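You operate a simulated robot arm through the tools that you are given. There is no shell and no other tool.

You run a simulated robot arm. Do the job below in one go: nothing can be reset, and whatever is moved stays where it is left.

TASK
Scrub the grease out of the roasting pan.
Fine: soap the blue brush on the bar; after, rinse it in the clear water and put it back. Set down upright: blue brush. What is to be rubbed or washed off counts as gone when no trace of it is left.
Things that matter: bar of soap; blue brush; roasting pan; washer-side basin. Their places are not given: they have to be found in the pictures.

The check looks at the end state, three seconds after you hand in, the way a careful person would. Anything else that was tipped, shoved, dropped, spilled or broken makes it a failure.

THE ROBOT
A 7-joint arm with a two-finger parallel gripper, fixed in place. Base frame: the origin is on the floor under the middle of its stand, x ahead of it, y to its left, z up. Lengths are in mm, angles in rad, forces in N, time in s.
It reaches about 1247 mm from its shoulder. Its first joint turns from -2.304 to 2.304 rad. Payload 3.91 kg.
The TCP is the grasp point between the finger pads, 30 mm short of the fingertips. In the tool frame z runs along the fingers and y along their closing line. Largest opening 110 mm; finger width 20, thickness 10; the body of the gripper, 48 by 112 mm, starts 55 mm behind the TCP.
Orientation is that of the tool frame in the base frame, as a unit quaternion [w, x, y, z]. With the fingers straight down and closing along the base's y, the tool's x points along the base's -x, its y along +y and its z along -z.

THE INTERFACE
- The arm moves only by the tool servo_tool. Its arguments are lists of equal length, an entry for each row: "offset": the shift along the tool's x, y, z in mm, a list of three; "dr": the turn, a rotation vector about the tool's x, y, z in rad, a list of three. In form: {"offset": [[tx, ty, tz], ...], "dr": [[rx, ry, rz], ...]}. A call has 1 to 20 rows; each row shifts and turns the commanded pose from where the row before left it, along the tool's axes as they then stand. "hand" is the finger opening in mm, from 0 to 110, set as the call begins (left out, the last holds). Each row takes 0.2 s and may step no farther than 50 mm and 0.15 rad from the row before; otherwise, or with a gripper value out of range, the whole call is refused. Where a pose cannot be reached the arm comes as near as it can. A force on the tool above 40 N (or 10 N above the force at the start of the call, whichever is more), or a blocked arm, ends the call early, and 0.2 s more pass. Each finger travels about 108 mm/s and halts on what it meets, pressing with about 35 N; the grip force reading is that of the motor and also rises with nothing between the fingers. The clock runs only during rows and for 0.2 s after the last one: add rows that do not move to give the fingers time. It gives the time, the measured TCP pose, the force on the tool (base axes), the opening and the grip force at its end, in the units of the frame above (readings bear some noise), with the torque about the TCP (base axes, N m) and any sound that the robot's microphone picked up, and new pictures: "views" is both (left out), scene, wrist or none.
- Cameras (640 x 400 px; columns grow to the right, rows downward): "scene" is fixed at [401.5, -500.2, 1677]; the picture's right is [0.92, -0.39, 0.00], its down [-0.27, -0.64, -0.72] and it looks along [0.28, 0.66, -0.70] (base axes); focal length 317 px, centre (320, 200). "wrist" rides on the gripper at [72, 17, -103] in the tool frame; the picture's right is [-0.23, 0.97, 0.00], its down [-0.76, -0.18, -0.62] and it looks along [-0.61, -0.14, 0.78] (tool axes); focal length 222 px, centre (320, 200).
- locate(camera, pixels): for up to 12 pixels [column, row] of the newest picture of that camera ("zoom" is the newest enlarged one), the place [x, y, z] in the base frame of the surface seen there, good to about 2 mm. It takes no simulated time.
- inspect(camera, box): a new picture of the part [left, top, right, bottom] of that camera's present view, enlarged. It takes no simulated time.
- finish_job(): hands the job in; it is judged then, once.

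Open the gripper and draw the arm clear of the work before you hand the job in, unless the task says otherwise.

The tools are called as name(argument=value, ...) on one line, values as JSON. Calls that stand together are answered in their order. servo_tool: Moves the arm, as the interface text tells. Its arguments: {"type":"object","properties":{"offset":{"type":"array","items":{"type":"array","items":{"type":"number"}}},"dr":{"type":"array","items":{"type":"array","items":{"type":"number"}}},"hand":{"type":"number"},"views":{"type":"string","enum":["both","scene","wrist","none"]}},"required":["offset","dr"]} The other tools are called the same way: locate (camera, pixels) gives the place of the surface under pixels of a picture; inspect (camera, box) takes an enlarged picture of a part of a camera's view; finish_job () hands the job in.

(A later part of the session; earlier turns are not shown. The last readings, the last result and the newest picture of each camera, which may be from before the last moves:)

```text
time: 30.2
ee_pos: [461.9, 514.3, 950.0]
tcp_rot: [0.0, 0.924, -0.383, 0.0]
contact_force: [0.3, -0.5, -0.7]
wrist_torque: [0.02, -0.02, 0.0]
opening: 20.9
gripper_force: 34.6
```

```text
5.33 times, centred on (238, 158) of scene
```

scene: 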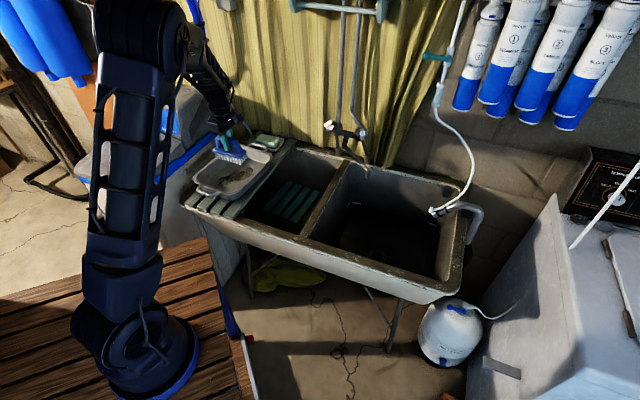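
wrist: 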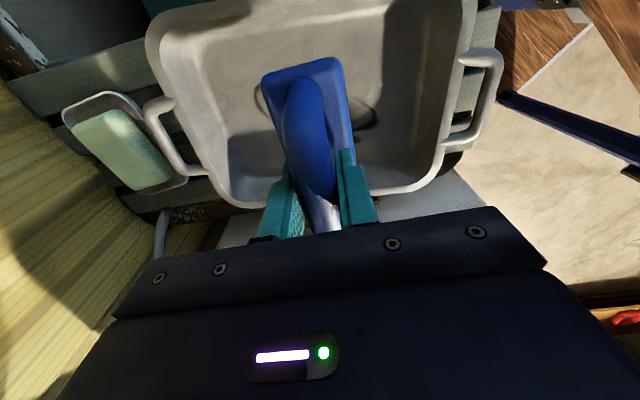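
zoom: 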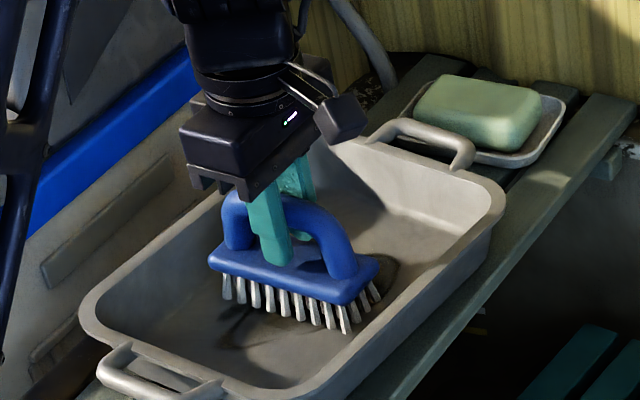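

Almost touching (force still ≈ −0.7). I lower in small steps until light contact.

servo_tool(offset=[[0, 0, 1.2], [0, 0, 0]], dr=[[0, 0, 0], [0, 0, 0]], views="none")

servo_tool(offset=[[0, 0, 0.8], [0, 0, 0]], dr=[[0, 0, 0], [0, 0, 0]], views="none")

```text
time: 30.8
ee_pos: [462.4, 513.3, 949.2]
tcp_rot: [-0.001, 0.924, -0.383, -0.001]
contact_force: [0.8, -0.1, -0.6]
wrist_torque: [0.01, -0.02, 0.01]
opening: 20.8
gripper_force: 34.9
```

```text
time: 31.4
ee_pos: [462.2, 514.3, 948.0]
tcp_rot: [0.0, 0.924, -0.383, -0.001]
contact_force: [0.1, -0.4, -2.3]
wrist_torque: [0.04, 0.02, -0.01]
opening: 20.9
gripper_force: 34.8
```

Still no contact (−2.3 N is just the brush's weight). Continue lowering by 1 mm steps.

servo_tool(offset=[[0, 0, 1.0], [0, 0, 0]], dr=[[0, 0, 0], [0, 0, 0]], views="none")

servo_tool(offset=[[0, 0, 0.8], [0, 0, 0]], dr=[[0, 0, 0], [0, 0, 0]], views="none")

```text
time: 32.0
ee_pos: [462.6, 513.4, 947.5]
tcp_rot: [0.0, 0.924, -0.383, 0.0]
contact_force: [0.6, -0.4, -2.2]
wrist_torque: [0.0, 0.01, -0.04]
opening: 21.1
gripper_force: 35.0
```

```text
time: 32.6
ee_pos: [462.6, 512.6, 947.4]
tcp_rot: [0.0, 0.924, -0.383, 0.0]
contact_force: [0.3, 0.6, 3.3]
wrist_torque: [-0.02, -0.01, -0.03]
opening: 21.0
gripper_force: 35.0
```

Contact at 3.3 N. I add 0.4 mm and make a first slow stroke toward the front end of the patch (t≈625).

servo_tool(offset=[[0, 0, 0.4], [0, 8, 0], [0, 8, 0], [0, 8, 0], [0, 8, 0], [0, 8, 0], [0, 8, 0], [0, 8, 0], [0, 8, 0], [0, 0, 0]], dr=[[0, 0, 0], [0, 0, 0], [0, 0, 0], [0, 0, 0], [0, 0, 0], [0, 0, 0], [0, 0, 0], [0, 0, 0], [0, 0, 0], [0, 0, 0]], views="both")

inspect(camera="scene", box=[190, 120, 286, 195])

```text
time: 34.8
ee_pos: [416.2, 467.0, 946.0]
tcp_rot: [0.001, 0.924, -0.382, 0.0]
contact_force: [7.5, 5.9, 31.5]
wrist_torque: [0.04, 0.08, -0.02]
opening: 20.9
gripper_force: 35.3
```

scene: 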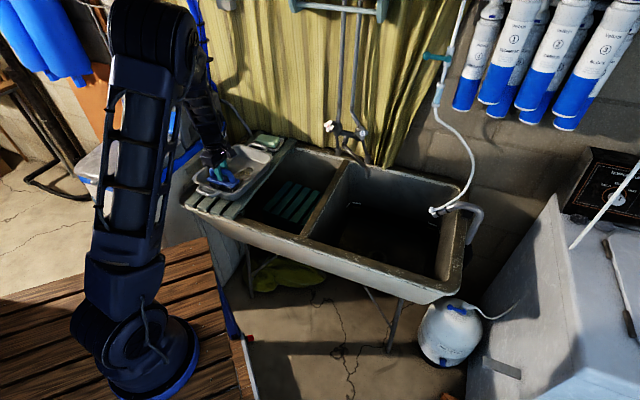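
wrist: 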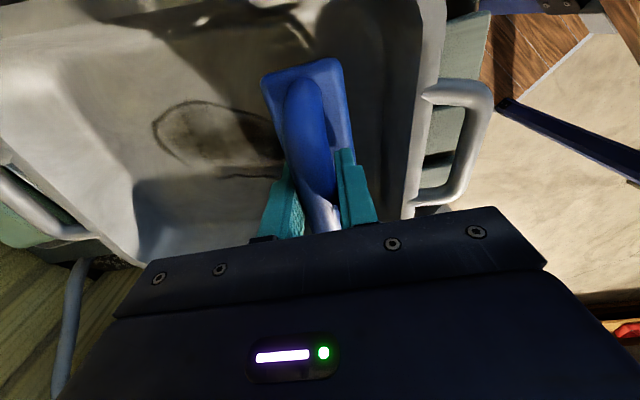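

```text
5.33 times, centred on (238, 158) of scene
```

zoom: 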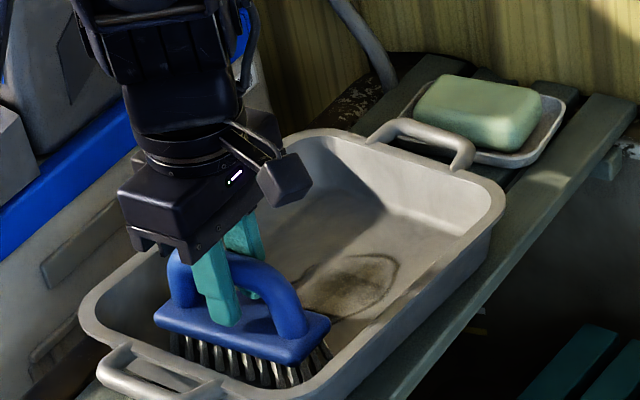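

Force rose to 31 N along the stroke, so I back off 1 mm. Then I check where the remaining grease is relative to where I've brushed.

servo_tool(offset=[[0, 0, -1.0], [0, 0, 0]], dr=[[0, 0, 0], [0, 0, 0]], views="wrist")

inspect(camera="wrist", box=[100, 0, 420, 200])

locate(camera="wrist", pixels=[[155, 130], [200, 103], [260, 110], [278, 150], [275, 176], [230, 172], [250, 20], [310, 40], [190, 165], [220, 130], [170, 40], [400, 130]])

```text
time: 35.4
ee_pos: [416.9, 467.3, 945.8]
tcp_rot: [0.002, 0.924, -0.383, 0.0]
contact_force: [-1.4, 0.9, 4.3]
wrist_torque: [0.06, 0.16, -0.04]
opening: 21.2
gripper_force: 35.3
```

wrist: 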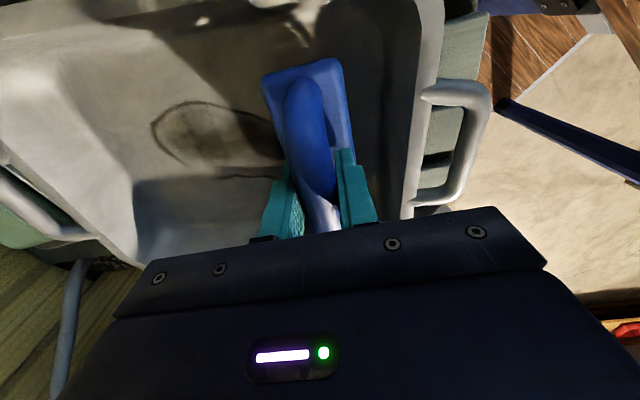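

```text
2.00 times, centred on (260, 100) of wrist
```

zoom: 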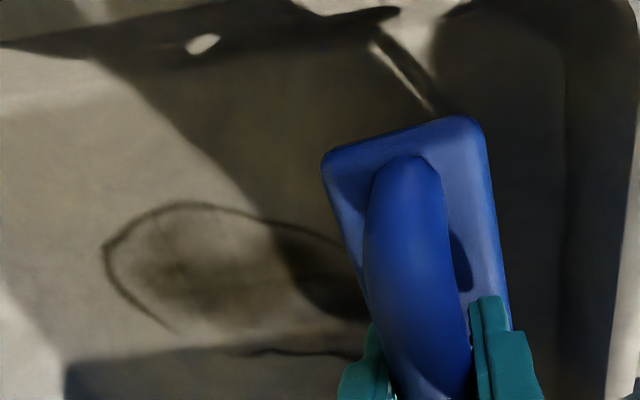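

```text
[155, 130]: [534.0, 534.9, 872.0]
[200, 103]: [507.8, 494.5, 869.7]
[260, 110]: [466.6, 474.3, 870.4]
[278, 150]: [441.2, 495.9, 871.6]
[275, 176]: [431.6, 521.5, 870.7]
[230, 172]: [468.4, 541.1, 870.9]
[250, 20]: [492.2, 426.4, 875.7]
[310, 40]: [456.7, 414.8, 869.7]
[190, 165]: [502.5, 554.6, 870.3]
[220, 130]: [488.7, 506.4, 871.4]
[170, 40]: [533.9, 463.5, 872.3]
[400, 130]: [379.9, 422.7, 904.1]
```

The patch still shows at t≥660 with faded interior; more passes are needed. I stroke back toward the rear at the lighter setting.

servo_tool(offset=[[0, -8, 0], [0, -8, 0], [0, -8, 0], [0, -8, 0], [0, -8, 0], [0, -8, 0], [0, -8, 0], [0, -8, 0], [0, -8, 0]], dr=[[0, 0, 0], [0, 0, 0], [0, 0, 0], [0, 0, 0], [0, 0, 0], [0, 0, 0], [0, 0, 0], [0, 0, 0], [0, 0, 0]], views="none")

servo_tool(offset=[[0, -8, 0], [0, -8, 0], [0, -8, 0], [0, -8, 0], [0, -8, 0], [0, -8, 0], [0, -8, 0], [0, -8, 0], [0, 0, 0]], dr=[[0, 0, 0], [0, 0, 0], [0, 0, 0], [0, 0, 0], [0, 0, 0], [0, 0, 0], [0, 0, 0], [0, 0, 0], [0, 0, 0]], views="wrist")

inspect(camera="scene", box=[190, 120, 286, 195])

```text
time: 37.4
ee_pos: [468.5, 517.7, 947.0]
tcp_rot: [0.0, 0.924, -0.382, 0.0]
contact_force: [-0.6, -0.5, -0.4]
wrist_torque: [-0.01, 0.0, 0.01]
opening: 20.9
gripper_force: 35.4
```

```text
time: 39.4
ee_pos: [512.5, 563.9, 948.4]
tcp_rot: [0.0, 0.924, -0.382, 0.0]
contact_force: [0.2, 0.8, -1.1]
wrist_torque: [-0.01, 0.0, 0.02]
opening: 21.0
gripper_force: 35.0
```

wrist: 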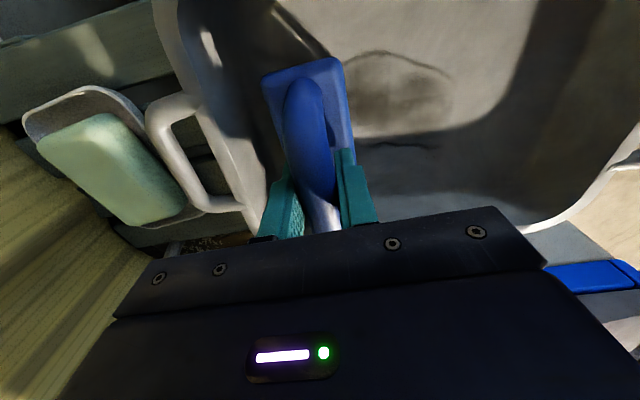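

```text
5.33 times, centred on (238, 158) of scene
```

zoom: 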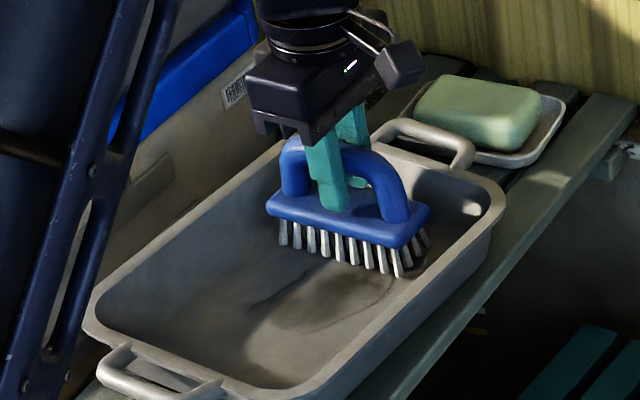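

The front tail of the grease is gone; the rest (scene zoom (250–400, 260–330)) remains since contact was lost on the rear part. I lower 1.2 mm here to re-establish contact.

servo_tool(offset=[[0, 0, 1.2], [0, 0, 0]], dr=[[0, 0, 0], [0, 0, 0]], views="none")

servo_tool(offset=[[0, 0, 0.6], [0, 0, 0]], dr=[[0, 0, 0], [0, 0, 0]], views="none")

```text
time: 40.0
ee_pos: [512.5, 564.0, 946.0]
tcp_rot: [-0.001, 0.924, -0.382, -0.001]
contact_force: [-0.3, -0.6, -1.7]
wrist_torque: [0.01, 0.01, 0.0]
opening: 21.1
gripper_force: 35.0
```

```text
time: 40.6
ee_pos: [513.0, 564.3, 944.5]
tcp_rot: [0.0, 0.924, -0.382, 0.001]
contact_force: [0.2, 0.8, -0.2]
wrist_torque: [0.0, -0.03, 0.0]
opening: 20.9
gripper_force: 35.1
```

Force is about −0.2 at z 944.5, so the brush has slid a bit in the grip. I lower a bit more.

servo_tool(offset=[[0, 0, 0.6], [0, 0, 0]], dr=[[0, 0, 0], [0, 0, 0]], views="none")

inspect(camera="scene", box=[222, 130, 270, 170])

```text
time: 41.2
ee_pos: [512.4, 566.4, 945.3]
tcp_rot: [0.0, 0.924, -0.383, 0.0]
contact_force: [-1.3, -0.7, 12.3]
wrist_torque: [-0.11, -0.04, 0.05]
opening: 21.0
gripper_force: 35.5
```

```text
10.00 times, centred on (246, 150) of scene
```

zoom: 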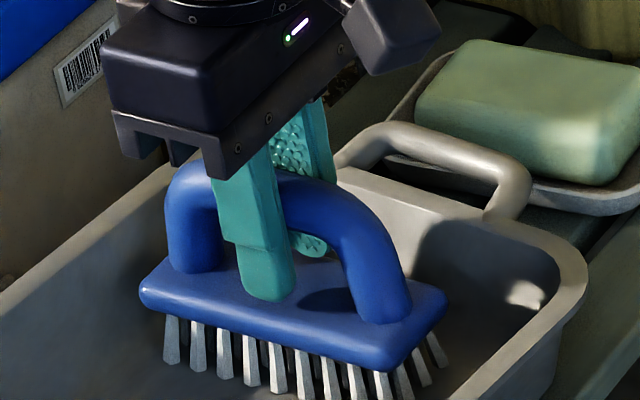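

Contact 12 N and brush is level. I stroke toward the front over the remaining patch.

servo_tool(offset=[[0, 8, 0], [0, 8, 0], [0, 8, 0], [0, 8, 0], [0, 8, 0], [0, 8, 0], [0, 8, 0]], dr=[[0, 0, 0], [0, 0, 0], [0, 0, 0], [0, 0, 0], [0, 0, 0], [0, 0, 0], [0, 0, 0]], views="none")

servo_tool(offset=[[0, 8, 0], [0, 8, 0], [0, 8, 0], [0, 8, 0], [0, 8, 0], [0, 8, 0], [0, 8, 0], [0, 0, 0]], dr=[[0, 0, 0], [0, 0, 0], [0, 0, 0], [0, 0, 0], [0, 0, 0], [0, 0, 0], [0, 0, 0], [0, 0, 0]], views="wrist")

inspect(camera="scene", box=[190, 120, 286, 195])

```text
time: 42.8
ee_pos: [473.6, 523.4, 944.5]
tcp_rot: [0.0, 0.924, -0.383, 0.0]
contact_force: [6.4, 7.4, 29.2]
wrist_torque: [0.04, 0.03, -0.03]
opening: 21.1
gripper_force: 35.1
```

```text
time: 44.6
ee_pos: [434.0, 485.3, 944.8]
tcp_rot: [-0.001, 0.924, -0.383, 0.0]
contact_force: [6.3, 5.8, 38.1]
wrist_torque: [0.21, -0.12, -0.04]
opening: 20.6
gripper_force: 34.6
```

wrist: 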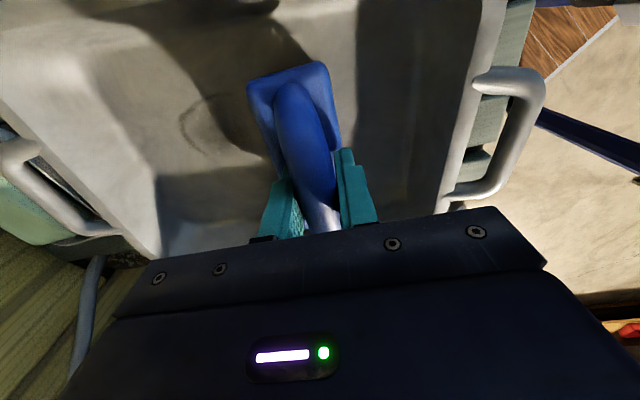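

```text
5.33 times, centred on (238, 158) of scene
```

zoom: 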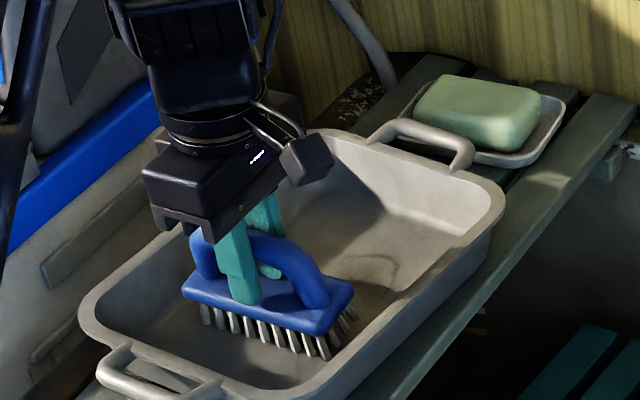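

Very effective, only a faint outline is left (wrist (185,100)–(230,150)), but force hit 38 N and the brush seems rolled slightly. I back off 1.5 mm and look.

servo_tool(offset=[[0, 0, -1.8], [0, 0, 0]], dr=[[0, 0, 0], [0, 0, 0]], views="wrist")

inspect(camera="wrist", box=[140, 40, 400, 240])

inspect(camera="scene", box=[210, 145, 274, 185])

```text
time: 45.2
ee_pos: [433.8, 484.0, 945.7]
tcp_rot: [0.001, 0.924, -0.383, 0.0]
contact_force: [-0.1, 4.9, 13.0]
wrist_torque: [0.2, 0.12, -0.03]
opening: 21.0
gripper_force: 35.4
```

wrist: 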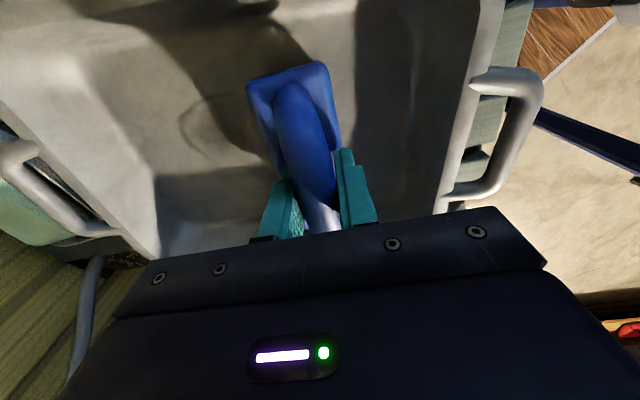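

```text
2.00 times, centred on (270, 140) of wrist
```

zoom: 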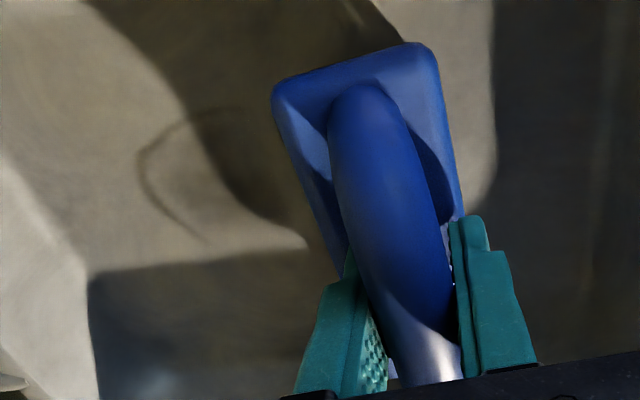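

```text
10.00 times, centred on (242, 165) of scene
```

zoom: 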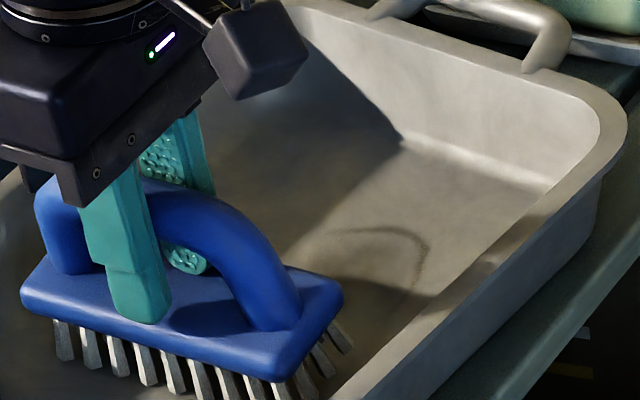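

I measure the block's top face with locate to tell whether the brush has rolled or yawed in the grip.

locate(camera="scene", pixels=[[242.6, 176.6], [240.7, 179.6], [237.5, 181.1], [214.6, 173.2], [213.2, 174.5], [232.0, 178.9], [217.2, 167.6], [222.0, 163.5], [235.0, 167.5], [238.0, 172.0], [228, 177.3], [240.5, 174.2]])

locate(camera="wrist", pixels=[[255, 90], [262, 110], [322, 70], [332, 110], [336, 130], [290, 78], [270, 85], [310, 72], [292, 100], [300, 130], [320, 100], [326, 140]])

```text
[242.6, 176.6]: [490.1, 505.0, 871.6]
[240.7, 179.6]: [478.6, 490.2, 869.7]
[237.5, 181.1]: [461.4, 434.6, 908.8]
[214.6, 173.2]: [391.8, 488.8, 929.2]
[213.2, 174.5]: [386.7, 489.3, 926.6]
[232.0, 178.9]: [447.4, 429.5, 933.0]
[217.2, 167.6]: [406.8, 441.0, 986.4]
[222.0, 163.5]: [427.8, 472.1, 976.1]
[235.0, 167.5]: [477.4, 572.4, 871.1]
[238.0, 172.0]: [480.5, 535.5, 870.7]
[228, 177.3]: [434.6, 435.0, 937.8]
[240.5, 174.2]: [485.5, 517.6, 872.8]
```

```text
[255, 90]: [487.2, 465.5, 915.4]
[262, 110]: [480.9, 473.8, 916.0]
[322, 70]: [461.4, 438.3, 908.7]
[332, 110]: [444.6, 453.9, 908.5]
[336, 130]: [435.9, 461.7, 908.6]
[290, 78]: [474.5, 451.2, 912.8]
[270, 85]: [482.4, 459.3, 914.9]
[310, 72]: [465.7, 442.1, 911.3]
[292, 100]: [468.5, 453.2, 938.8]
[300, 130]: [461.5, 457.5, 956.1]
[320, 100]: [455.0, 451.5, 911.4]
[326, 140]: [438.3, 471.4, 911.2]
```

The block is rolled about 10° about the handle (z 908.6 at t=635 vs 915.6 at t=674), from dragging. Stroking toward +t will level it and also clean the remaining area; I do that lightly.

servo_tool(offset=[[0, -8, 0], [0, -8, 0], [0, -8, 0], [0, -8, 0], [0, -8, 0]], dr=[[0, 0, 0], [0, 0, 0], [0, 0, 0], [0, 0, 0], [0, 0, 0]], views="wrist")

locate(camera="wrist", pixels=[[262, 90], [268, 110], [322, 70], [332, 110], [290, 78], [275, 83], [340, 110], [345, 125]])

```text
time: 46.4
ee_pos: [463.4, 512.4, 946.4]
tcp_rot: [0.0, 0.924, -0.382, 0.0]
contact_force: [0.0, -0.5, 0.0]
wrist_torque: [-0.03, -0.01, 0.0]
opening: 20.7
gripper_force: 35.2
```

wrist: 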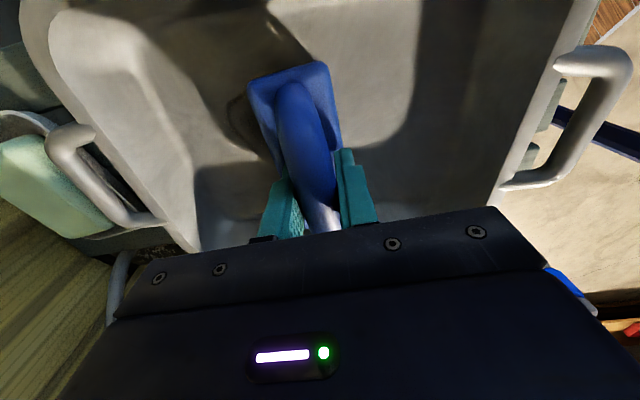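

```text
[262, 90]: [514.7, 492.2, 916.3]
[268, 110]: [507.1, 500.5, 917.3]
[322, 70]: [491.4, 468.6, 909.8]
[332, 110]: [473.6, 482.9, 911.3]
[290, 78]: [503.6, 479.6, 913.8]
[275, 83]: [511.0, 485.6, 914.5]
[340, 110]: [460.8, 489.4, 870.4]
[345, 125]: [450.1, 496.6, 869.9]
```

Contact was lost and the roll remains. I lower 1.5 mm and push toward +t in contact so drag levels the brush.

servo_tool(offset=[[0, 0, 1.2], [0, -6, 0.3], [0, -6, 0], [0, -6, 0], [0, 0, 0]], dr=[[0, 0, 0], [0, 0, 0], [0, 0, 0], [0, 0, 0], [0, 0, 0]], views="wrist")

locate(camera="wrist", pixels=[[262, 90], [268, 110], [322, 70], [332, 110], [290, 78], [275, 83]])

```text
time: 47.6
ee_pos: [475.5, 524.4, 944.6]
tcp_rot: [0.0, 0.924, -0.383, 0.0]
contact_force: [-0.6, 1.1, -1.4]
wrist_torque: [-0.01, 0.02, 0.0]
opening: 21.0
gripper_force: 35.1
```

wrist: 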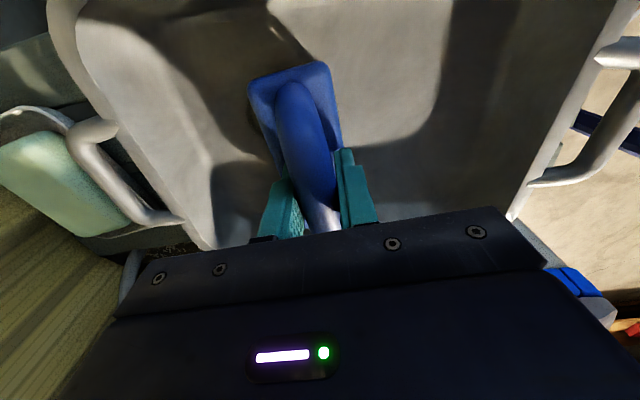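

```text
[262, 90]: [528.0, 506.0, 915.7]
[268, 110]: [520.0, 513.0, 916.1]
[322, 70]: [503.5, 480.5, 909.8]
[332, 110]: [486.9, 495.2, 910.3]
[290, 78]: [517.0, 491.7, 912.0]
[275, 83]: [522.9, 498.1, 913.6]
```

Still no contact (−1.4 N). I lower in 0.8 mm steps until it touches.

servo_tool(offset=[[0, 0, 0.8], [0, 0, 0]], dr=[[0, 0, 0], [0, 0, 0]], views="none")

servo_tool(offset=[[0, 0, 0.7], [0, 0, 0]], dr=[[0, 0, 0], [0, 0, 0]], views="none")

```text
time: 48.2
ee_pos: [474.9, 525.7, 944.7]
tcp_rot: [0.0, 0.924, -0.383, 0.001]
contact_force: [-0.3, -0.4, 8.8]
wrist_torque: [-0.14, 0.07, -0.01]
opening: 21.2
gripper_force: 34.9
```

```text
time: 48.8
ee_pos: [474.8, 525.7, 945.3]
tcp_rot: [-0.002, 0.924, -0.383, 0.001]
contact_force: [3.0, 3.2, 27.3]
wrist_torque: [-0.1, -0.02, -0.02]
opening: 20.8
gripper_force: 34.9
```

Now pressed at 27 N; I move +t by 30 mm under this contact, then check the roll.

servo_tool(offset=[[0, -5, 0], [0, -6, 0], [0, -6, 0], [0, -6, 0], [0, -6, 0]], dr=[[0, 0, 0], [0, 0, 0], [0, 0, 0], [0, 0, 0], [0, 0, 0]], views="wrist")

locate(camera="wrist", pixels=[[262, 90], [268, 110], [322, 70], [332, 110], [290, 78], [275, 83]])

inspect(camera="scene", box=[190, 120, 286, 195])

```text
time: 50.0
ee_pos: [496.2, 546.7, 942.1]
tcp_rot: [0.0, 0.924, -0.383, 0.0]
contact_force: [-0.2, 0.1, -1.5]
wrist_torque: [-0.01, -0.01, 0.01]
opening: 21.2
gripper_force: 35.7
```

wrist: 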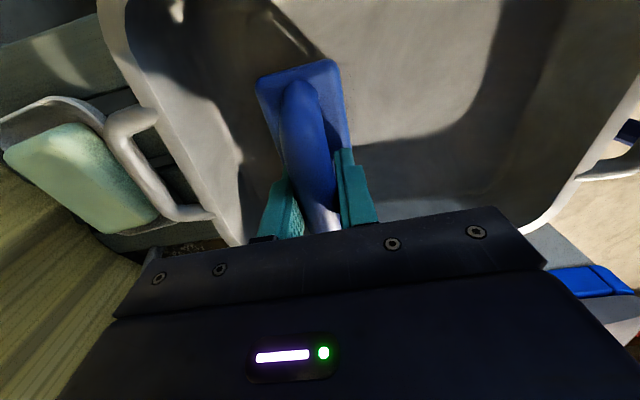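

```text
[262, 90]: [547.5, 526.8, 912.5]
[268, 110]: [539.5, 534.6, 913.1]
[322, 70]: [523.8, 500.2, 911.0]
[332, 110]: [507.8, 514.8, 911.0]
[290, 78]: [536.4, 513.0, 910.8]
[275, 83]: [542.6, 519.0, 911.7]
```

```text
5.33 times, centred on (238, 158) of scene
```

zoom: 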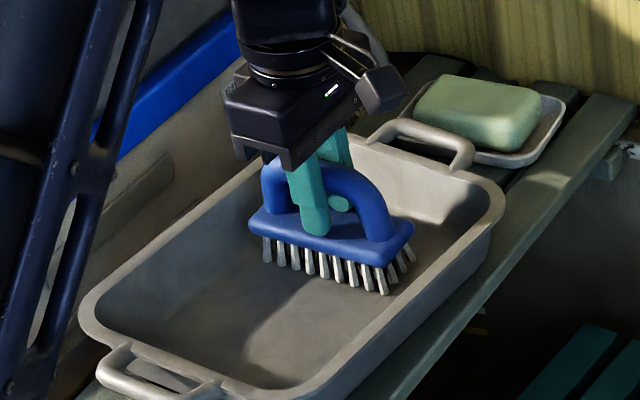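

The roll is nearly gone (2–3°), with the brush now seated against the fingertips. I raise it 40 mm and shift forward to see what grease is left.

servo_tool(offset=[[0, 0, -20], [0, 0, -30], [0, 40, 0], [0, 40, 0], [0, 40, 0], [0, 20, 0], [0, 0, 0]], dr=[[0, 0, 0], [0, 0, 0], [0, 0, 0], [0, 0, 0], [0, 0, 0], [0, 0, 0], [0, 0, 0]], views="wrist")

inspect(camera="scene", box=[200, 135, 280, 185])

inspect(camera="wrist", box=[100, 0, 420, 200])

```text
time: 51.6
ee_pos: [397.8, 447.1, 992.9]
tcp_rot: [0.0, 0.924, -0.383, 0.0]
contact_force: [-0.2, -1.1, -2.7]
wrist_torque: [0.0, -0.02, 0.0]
opening: 21.0
gripper_force: 35.3
```

wrist: 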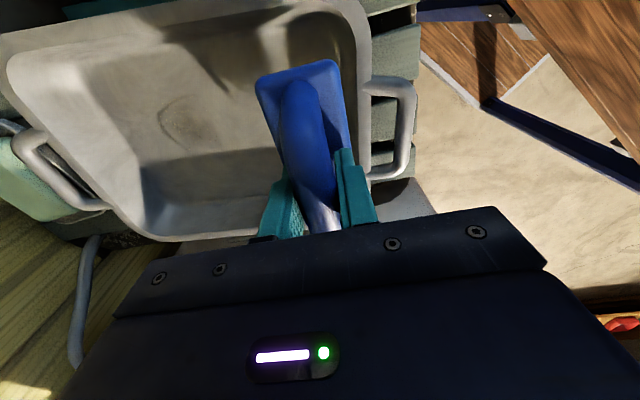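

```text
8.00 times, centred on (240, 160) of scene
```

zoom: 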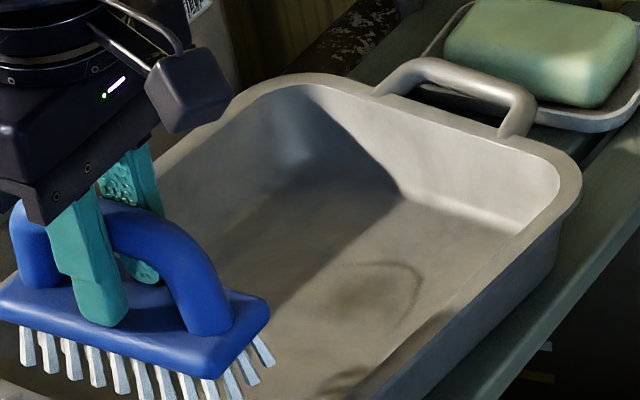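

```text
2.00 times, centred on (260, 100) of wrist
```

zoom: 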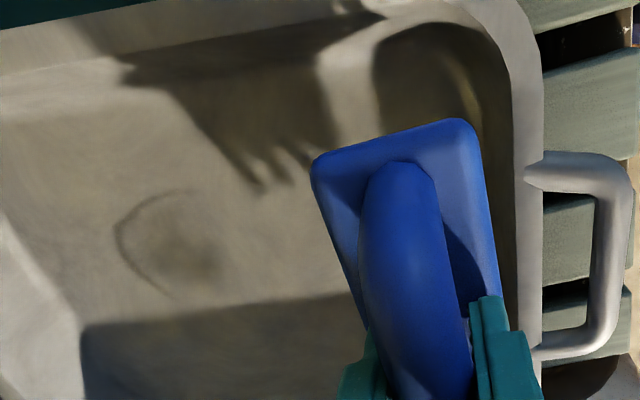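

A faint remnant is left around wrist (155–215, 97–145). I locate it.

locate(camera="wrist", pixels=[[158, 115], [190, 125], [213, 138], [185, 98], [182, 147], [210, 105], [240, 130], [225, 180]])

locate(camera="scene", pixels=[[252.5, 170], [248, 168], [243, 170], [246, 174], [251, 174], [241, 172]])

```text
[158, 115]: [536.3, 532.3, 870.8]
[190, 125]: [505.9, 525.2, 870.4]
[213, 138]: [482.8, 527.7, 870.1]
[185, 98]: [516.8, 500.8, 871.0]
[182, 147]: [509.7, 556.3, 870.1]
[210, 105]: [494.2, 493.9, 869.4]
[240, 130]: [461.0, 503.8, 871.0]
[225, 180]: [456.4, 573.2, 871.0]
```

```text
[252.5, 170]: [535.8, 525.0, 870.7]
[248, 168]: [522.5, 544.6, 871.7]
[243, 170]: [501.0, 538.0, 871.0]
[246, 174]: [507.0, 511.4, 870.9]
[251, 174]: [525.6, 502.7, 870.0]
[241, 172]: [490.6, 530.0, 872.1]
```

Remnant lies at s≈−32..16, t≈714..756. I move over it, descend to just above the floor, and will scrub with strokes along s (more stable for the brush).

servo_tool(offset=[[3, -46, 0], [3, -46, 0], [3, -46, 0], [0, 0, 25], [0, 0, 22], [0, 0, 2], [0, 0, 0]], dr=[[0, 0, 0], [0, 0, 0], [0, 0, 0], [0, 0, 0], [0, 0, 0], [0, 0, 0], [0, 0, 0]], views="none")

servo_tool(offset=[[0, 0, 1], [0, 0, 0]], dr=[[0, 0, 0], [0, 0, 0]], views="none")

servo_tool(offset=[[0, 0, 0.8], [0, 0, 0]], dr=[[0, 0, 0], [0, 0, 0]], views="none")

```text
time: 53.2
ee_pos: [501.1, 538.7, 944.4]
tcp_rot: [0.0, 0.924, -0.383, -0.001]
contact_force: [0.9, 1.1, -1.3]
wrist_torque: [0.0, -0.01, 0.02]
opening: 20.9
gripper_force: 34.4
```

```text
time: 53.8
ee_pos: [500.7, 537.9, 943.4]
tcp_rot: [0.0, 0.924, -0.382, 0.0]
contact_force: [-0.5, -0.1, -1.2]
wrist_torque: [-0.05, 0.02, -0.01]
opening: 20.7
gripper_force: 35.5
```

```text
time: 54.4
ee_pos: [500.7, 539.1, 943.8]
tcp_rot: [0.0, 0.924, -0.382, -0.001]
contact_force: [-0.5, -0.7, -2.3]
wrist_torque: [0.01, -0.02, 0.01]
opening: 20.8
gripper_force: 34.7
```

No contact yet; I keep lowering in 0.8 mm steps.

servo_tool(offset=[[0, 0, 0.8], [0, 0, 0]], dr=[[0, 0, 0], [0, 0, 0]], views="none")

servo_tool(offset=[[0, 0, 0.8], [0, 0, 0]], dr=[[0, 0, 0], [0, 0, 0]], views="none")

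```text
time: 55.0
ee_pos: [500.3, 538.2, 942.7]
tcp_rot: [-0.001, 0.924, -0.383, -0.001]
contact_force: [0.7, -1.1, 5.1]
wrist_torque: [-0.17, 0.03, -0.02]
opening: 20.9
gripper_force: 35.2
```

```text
time: 55.6
ee_pos: [501.1, 539.1, 942.7]
tcp_rot: [-0.001, 0.924, -0.383, 0.0]
contact_force: [2.6, 2.1, 14.1]
wrist_torque: [-0.13, 0.07, 0.0]
opening: 21.0
gripper_force: 35.1
```

Contact at 14 N. I scrub along s with ±14 mm strokes.

servo_tool(offset=[[7, 0, 0], [7, 0, 0], [-7, 0, 0], [-7, 0, 0], [-7, 0, 0], [-7, 0, 0], [7, 0, 0], [7, 0, 0], [7, 0, 0], [7, 0, 0], [-7, 0, 0], [-7, 0, 0]], dr=[[0, 0, 0], [0, 0, 0], [0, 0, 0], [0, 0, 0], [0, 0, 0], [0, 0, 0], [0, 0, 0], [0, 0, 0], [0, 0, 0], [0, 0, 0], [0, 0, 0], [0, 0, 0]], views="wrist")

inspect(camera="scene", box=[190, 120, 286, 195])

locate(camera="wrist", pixels=[[265, 90], [270, 110], [322, 70], [332, 110], [290, 78], [276, 83]])

```text
time: 58.2
ee_pos: [499.2, 537.6, 941.8]
tcp_rot: [0.001, 0.924, -0.382, 0.0]
contact_force: [1.1, 0.5, 1.9]
wrist_torque: [-0.01, -0.03, -0.02]
opening: 20.9
gripper_force: 35.1
```

wrist: 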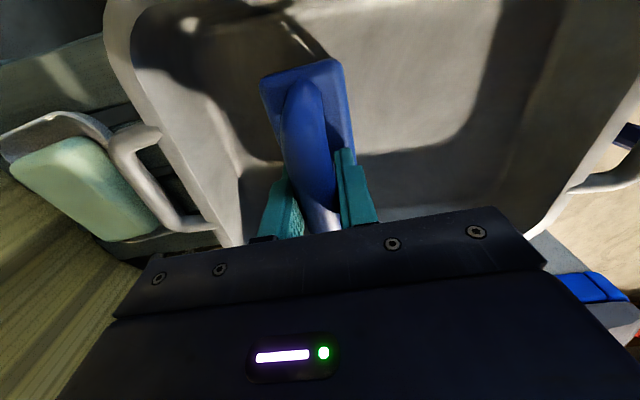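

```text
5.33 times, centred on (238, 158) of scene
```

zoom: 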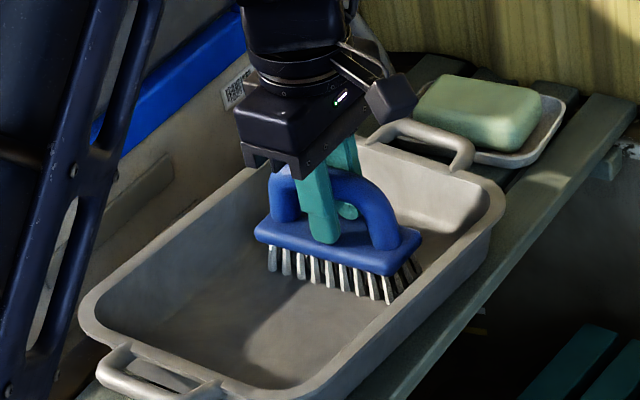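

```text
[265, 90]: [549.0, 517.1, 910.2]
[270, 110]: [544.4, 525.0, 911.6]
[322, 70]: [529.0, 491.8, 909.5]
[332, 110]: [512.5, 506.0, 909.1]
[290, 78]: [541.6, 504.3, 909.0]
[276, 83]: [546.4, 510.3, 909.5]
```

The brush is now level and lightly in contact. I shift to t≈750, press slightly and scrub along s, then come back to t≈718.

servo_tool(offset=[[0, -7, 0.5], [0, -7, 0], [7, 0, 0], [7, 0, 0], [-7, 0, 0], [-7, 0, 0], [-7, 0, 0], [-7, 0, 0], [7, 0, 0], [7, 0, 0], [7, 0, 0], [7, 0, 0], [-7, 0, 0], [-7, 0, 0]], dr=[[0, 0, 0], [0, 0, 0], [0, 0, 0], [0, 0, 0], [0, 0, 0], [0, 0, 0], [0, 0, 0], [0, 0, 0], [0, 0, 0], [0, 0, 0], [0, 0, 0], [0, 0, 0], [0, 0, 0], [0, 0, 0]], views="none")

servo_tool(offset=[[0, 7, 0], [0, 7, 0], [0, 7, 0], [0, 7, 0], [0, 4, 0], [7, 0, 0], [7, 0, 0], [-7, 0, 0], [-7, 0, 0], [-7, 0, 0], [-7, 0, 0], [7, 0, 0], [7, 0, 0], [7, 0, 0], [7, 0, 0], [-7, 0, 0], [-7, 0, 0]], dr=[[0, 0, 0], [0, 0, 0], [0, 0, 0], [0, 0, 0], [0, 0, 0], [0, 0, 0], [0, 0, 0], [0, 0, 0], [0, 0, 0], [0, 0, 0], [0, 0, 0], [0, 0, 0], [0, 0, 0], [0, 0, 0], [0, 0, 0], [0, 0, 0], [0, 0, 0]], views="wrist")

inspect(camera="scene", box=[190, 120, 286, 195])

```text
time: 61.2
ee_pos: [511.6, 547.3, 940.1]
tcp_rot: [0.0, 0.924, -0.382, 0.0]
contact_force: [1.3, -1.7, 6.5]
wrist_torque: [-0.04, -0.04, 0.01]
opening: 21.2
gripper_force: 34.8
```

```text
time: 64.8
ee_pos: [489.2, 527.3, 940.4]
tcp_rot: [0.0, 0.924, -0.383, 0.0]
contact_force: [3.6, -2.7, 9.2]
wrist_torque: [-0.02, -0.16, 0.07]
opening: 21.1
gripper_force: 35.0
```

wrist: 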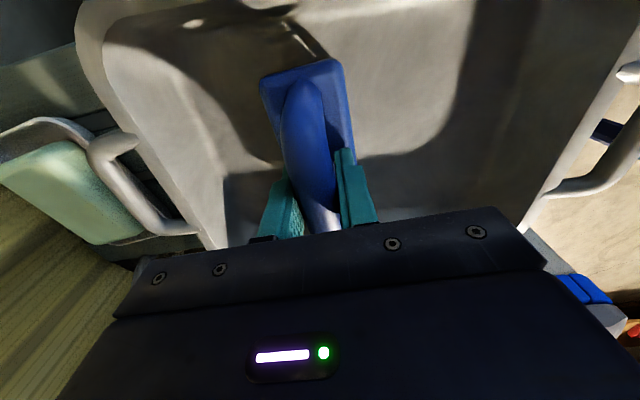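

```text
5.33 times, centred on (238, 158) of scene
```

zoom: 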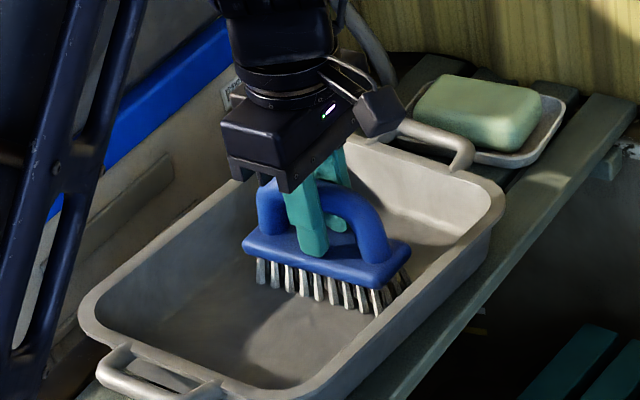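

Contact steady at about 9 N with the brush level. I continue the s-strokes through t≈695, 670 and 645 to catch any faint traces.

servo_tool(offset=[[0, 8, 0], [0, 8, 0], [0, 8, 0], [7, 0, 0], [7, 0, 0], [-7, 0, 0], [-7, 0, 0], [-7, 0, 0], [-7, 0, 0], [7, 0, 0], [7, 0, 0], [0, 0, 0]], dr=[[0, 0, 0], [0, 0, 0], [0, 0, 0], [0, 0, 0], [0, 0, 0], [0, 0, 0], [0, 0, 0], [0, 0, 0], [0, 0, 0], [0, 0, 0], [0, 0, 0], [0, 0, 0]], views="none")

servo_tool(offset=[[0, 8, 0], [0, 8, 0], [0, 8, 0], [0, 0, 0]], dr=[[0, 0, 0], [0, 0, 0], [0, 0, 0], [0, 0, 0]], views="wrist")

inspect(camera="scene", box=[190, 120, 286, 195])

```text
time: 67.4
ee_pos: [470.4, 509.0, 940.5]
tcp_rot: [0.001, 0.924, -0.382, 0.001]
contact_force: [-4.3, 4.0, 18.2]
wrist_torque: [0.2, 0.16, 0.01]
opening: 21.0
gripper_force: 35.2
```

```text
time: 68.4
ee_pos: [454.0, 493.1, 940.1]
tcp_rot: [0.001, 0.924, -0.383, 0.0]
contact_force: [0.4, 0.2, -1.1]
wrist_torque: [0.02, -0.02, 0.0]
opening: 20.9
gripper_force: 35.0
```

wrist: 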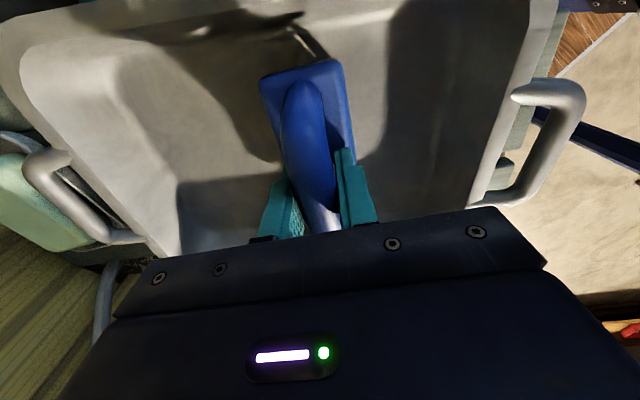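

```text
5.33 times, centred on (238, 158) of scene
```

zoom: 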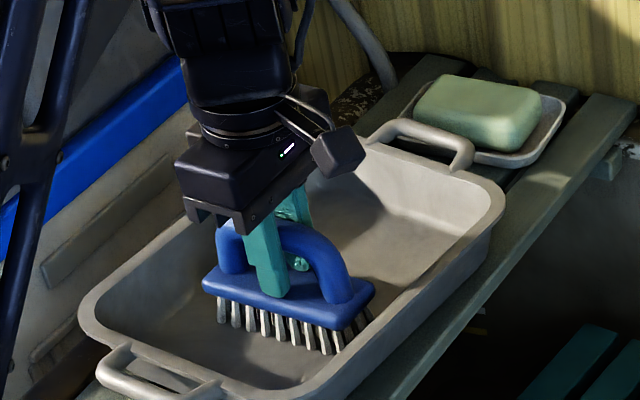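

The rear area looks clean now. I lift and move the brush aside (over the left basin) so both cameras can check the whole pan floor.

servo_tool(offset=[[0, 0, -25], [0, 0, -40], [0, 0, -40], [40, -10, 0], [40, -10, 0], [40, -10, 0], [40, -10, 0], [40, -10, 0], [0, 0, 0]], dr=[[0, 0, 0], [0, 0, 0], [0, 0, 0], [0, 0, 0], [0, 0, 0], [0, 0, 0], [0, 0, 0], [0, 0, 0], [0, 0, 0]], views="both")

inspect(camera="scene", box=[195, 138, 275, 200])

inspect(camera="wrist", box=[200, 100, 520, 250])

```text
time: 70.4
ee_pos: [632.2, 384.7, 1045.6]
tcp_rot: [0.0, 0.924, -0.383, 0.0]
contact_force: [-0.7, -0.4, -1.1]
wrist_torque: [-0.04, 0.0, 0.04]
opening: 21.1
gripper_force: 35.1
```

scene: 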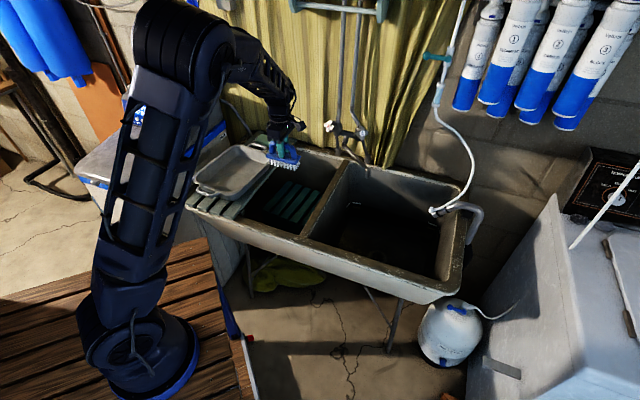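
wrist: 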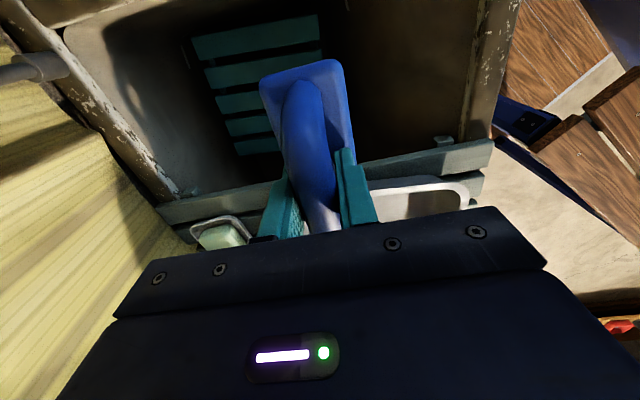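

```text
6.45 times, centred on (235, 169) of scene
```

zoom: 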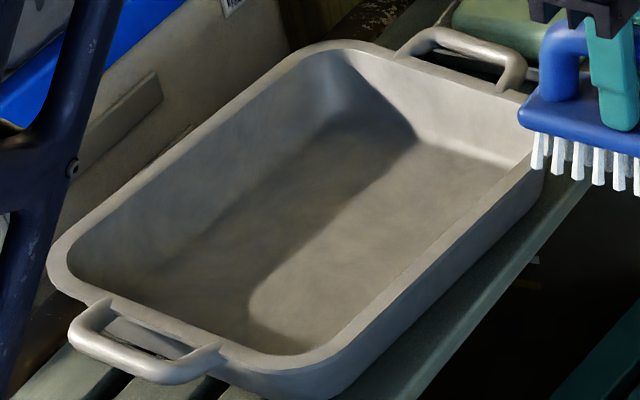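

```text
2.00 times, centred on (360, 175) of wrist
```

zoom: 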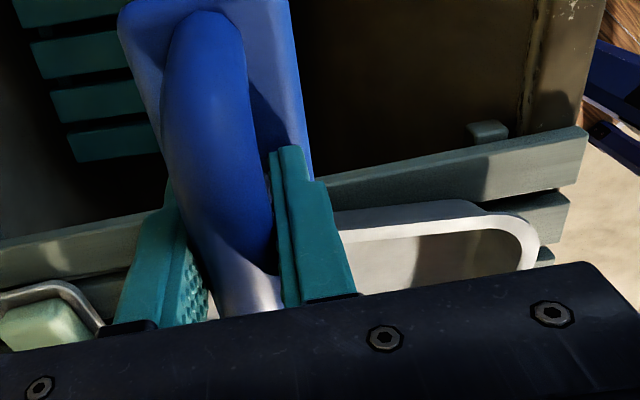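

The sunlit part is clean. I zoom closer at the shaded area where the tail was.

inspect(camera="scene", box=[205, 160, 253, 195])

inspect(camera="scene", box=[225, 145, 273, 180])

```text
11.43 times, centred on (229, 178) of scene
```

zoom: 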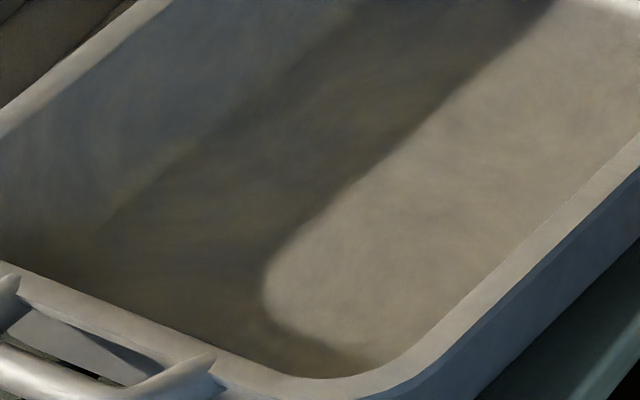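

```text
11.43 times, centred on (249, 162) of scene
```

zoom: 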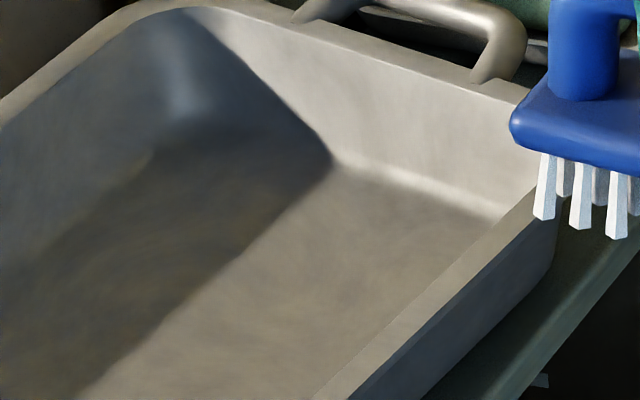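

The pan looks clean from here. I double check from the wrist camera with the brush beside the pan's front end, at a safe height.

servo_tool(offset=[[-40, 25, 0], [-40, 25, 0], [-40, 25, 0], [-40, 25, 0], [-40, 25, 0], [0, 10, 0], [0, 0, 0]], dr=[[0, 0, 0], [0, 0, 0], [0, 0, 0], [0, 0, 0], [0, 0, 0], [0, 0, 0], [0, 0, 0]], views="wrist")

inspect(camera="wrist", box=[60, 20, 380, 220])

```text
time: 72.0
ee_pos: [393.4, 431.1, 1045.1]
tcp_rot: [0.0, 0.924, -0.383, 0.0]
contact_force: [-0.4, -0.3, -1.4]
wrist_torque: [-0.01, -0.02, -0.01]
opening: 20.9
gripper_force: 34.8
```

wrist: 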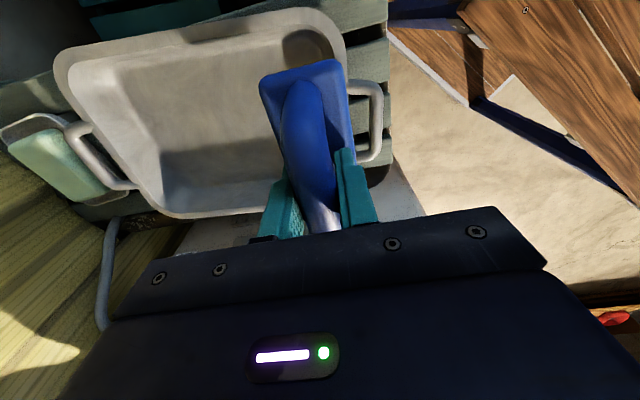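

```text
2.00 times, centred on (220, 120) of wrist
```

zoom: 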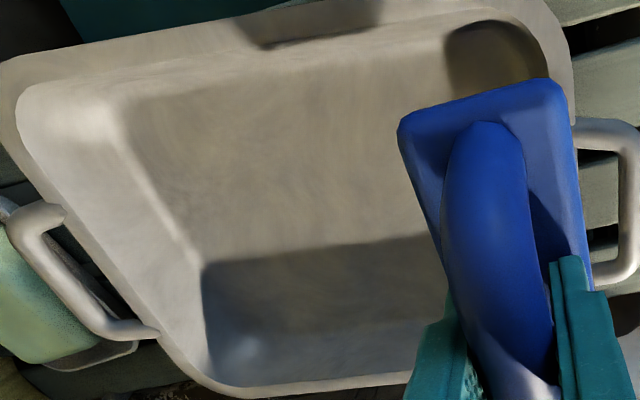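

Looks clean; I enlarge the formerly greasy area once more for faint traces.

inspect(camera="wrist", box=[120, 60, 280, 160])

inspect(camera="scene", box=[222, 155, 262, 180])

```text
4.00 times, centred on (200, 110) of wrist
```

zoom: 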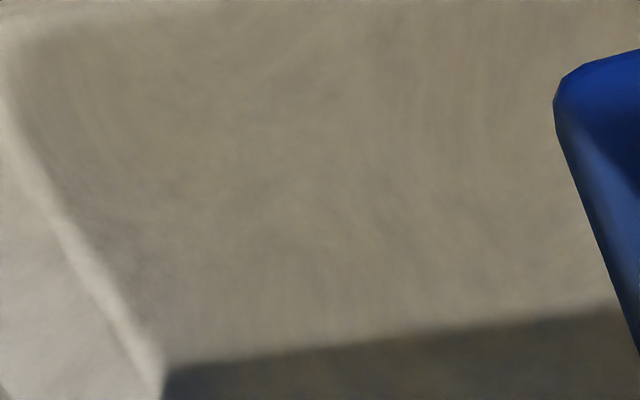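

```text
16.00 times, centred on (242, 168) of scene
```

zoom: 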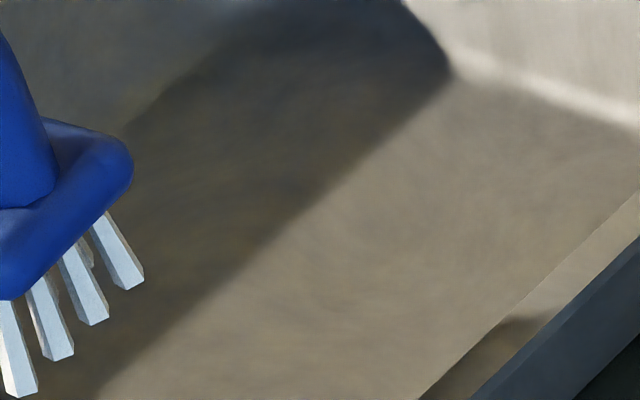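

No trace visible. Now for rinsing: I map the faucet spout, hose and right-basin water before moving there.

locate(camera="scene", pixels=[[369, 171], [366, 168], [358, 160], [348, 150], [345, 140], [368, 177], [431, 211], [440, 207], [470, 206], [436, 215], [328, 127], [360, 132]])

inspect(camera="scene", box=[310, 110, 480, 230])

```text
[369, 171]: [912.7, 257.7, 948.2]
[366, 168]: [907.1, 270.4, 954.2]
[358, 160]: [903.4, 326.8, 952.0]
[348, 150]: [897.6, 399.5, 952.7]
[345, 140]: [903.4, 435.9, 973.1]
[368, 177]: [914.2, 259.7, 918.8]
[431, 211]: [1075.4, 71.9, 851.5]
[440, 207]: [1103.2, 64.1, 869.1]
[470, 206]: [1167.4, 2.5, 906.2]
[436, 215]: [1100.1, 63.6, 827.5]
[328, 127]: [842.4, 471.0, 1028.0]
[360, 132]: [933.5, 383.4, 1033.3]
```

```text
3.33 times, centred on (395, 170) of scene
```

zoom: 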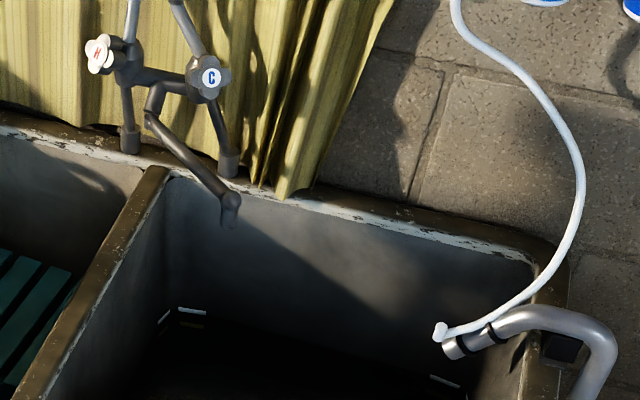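

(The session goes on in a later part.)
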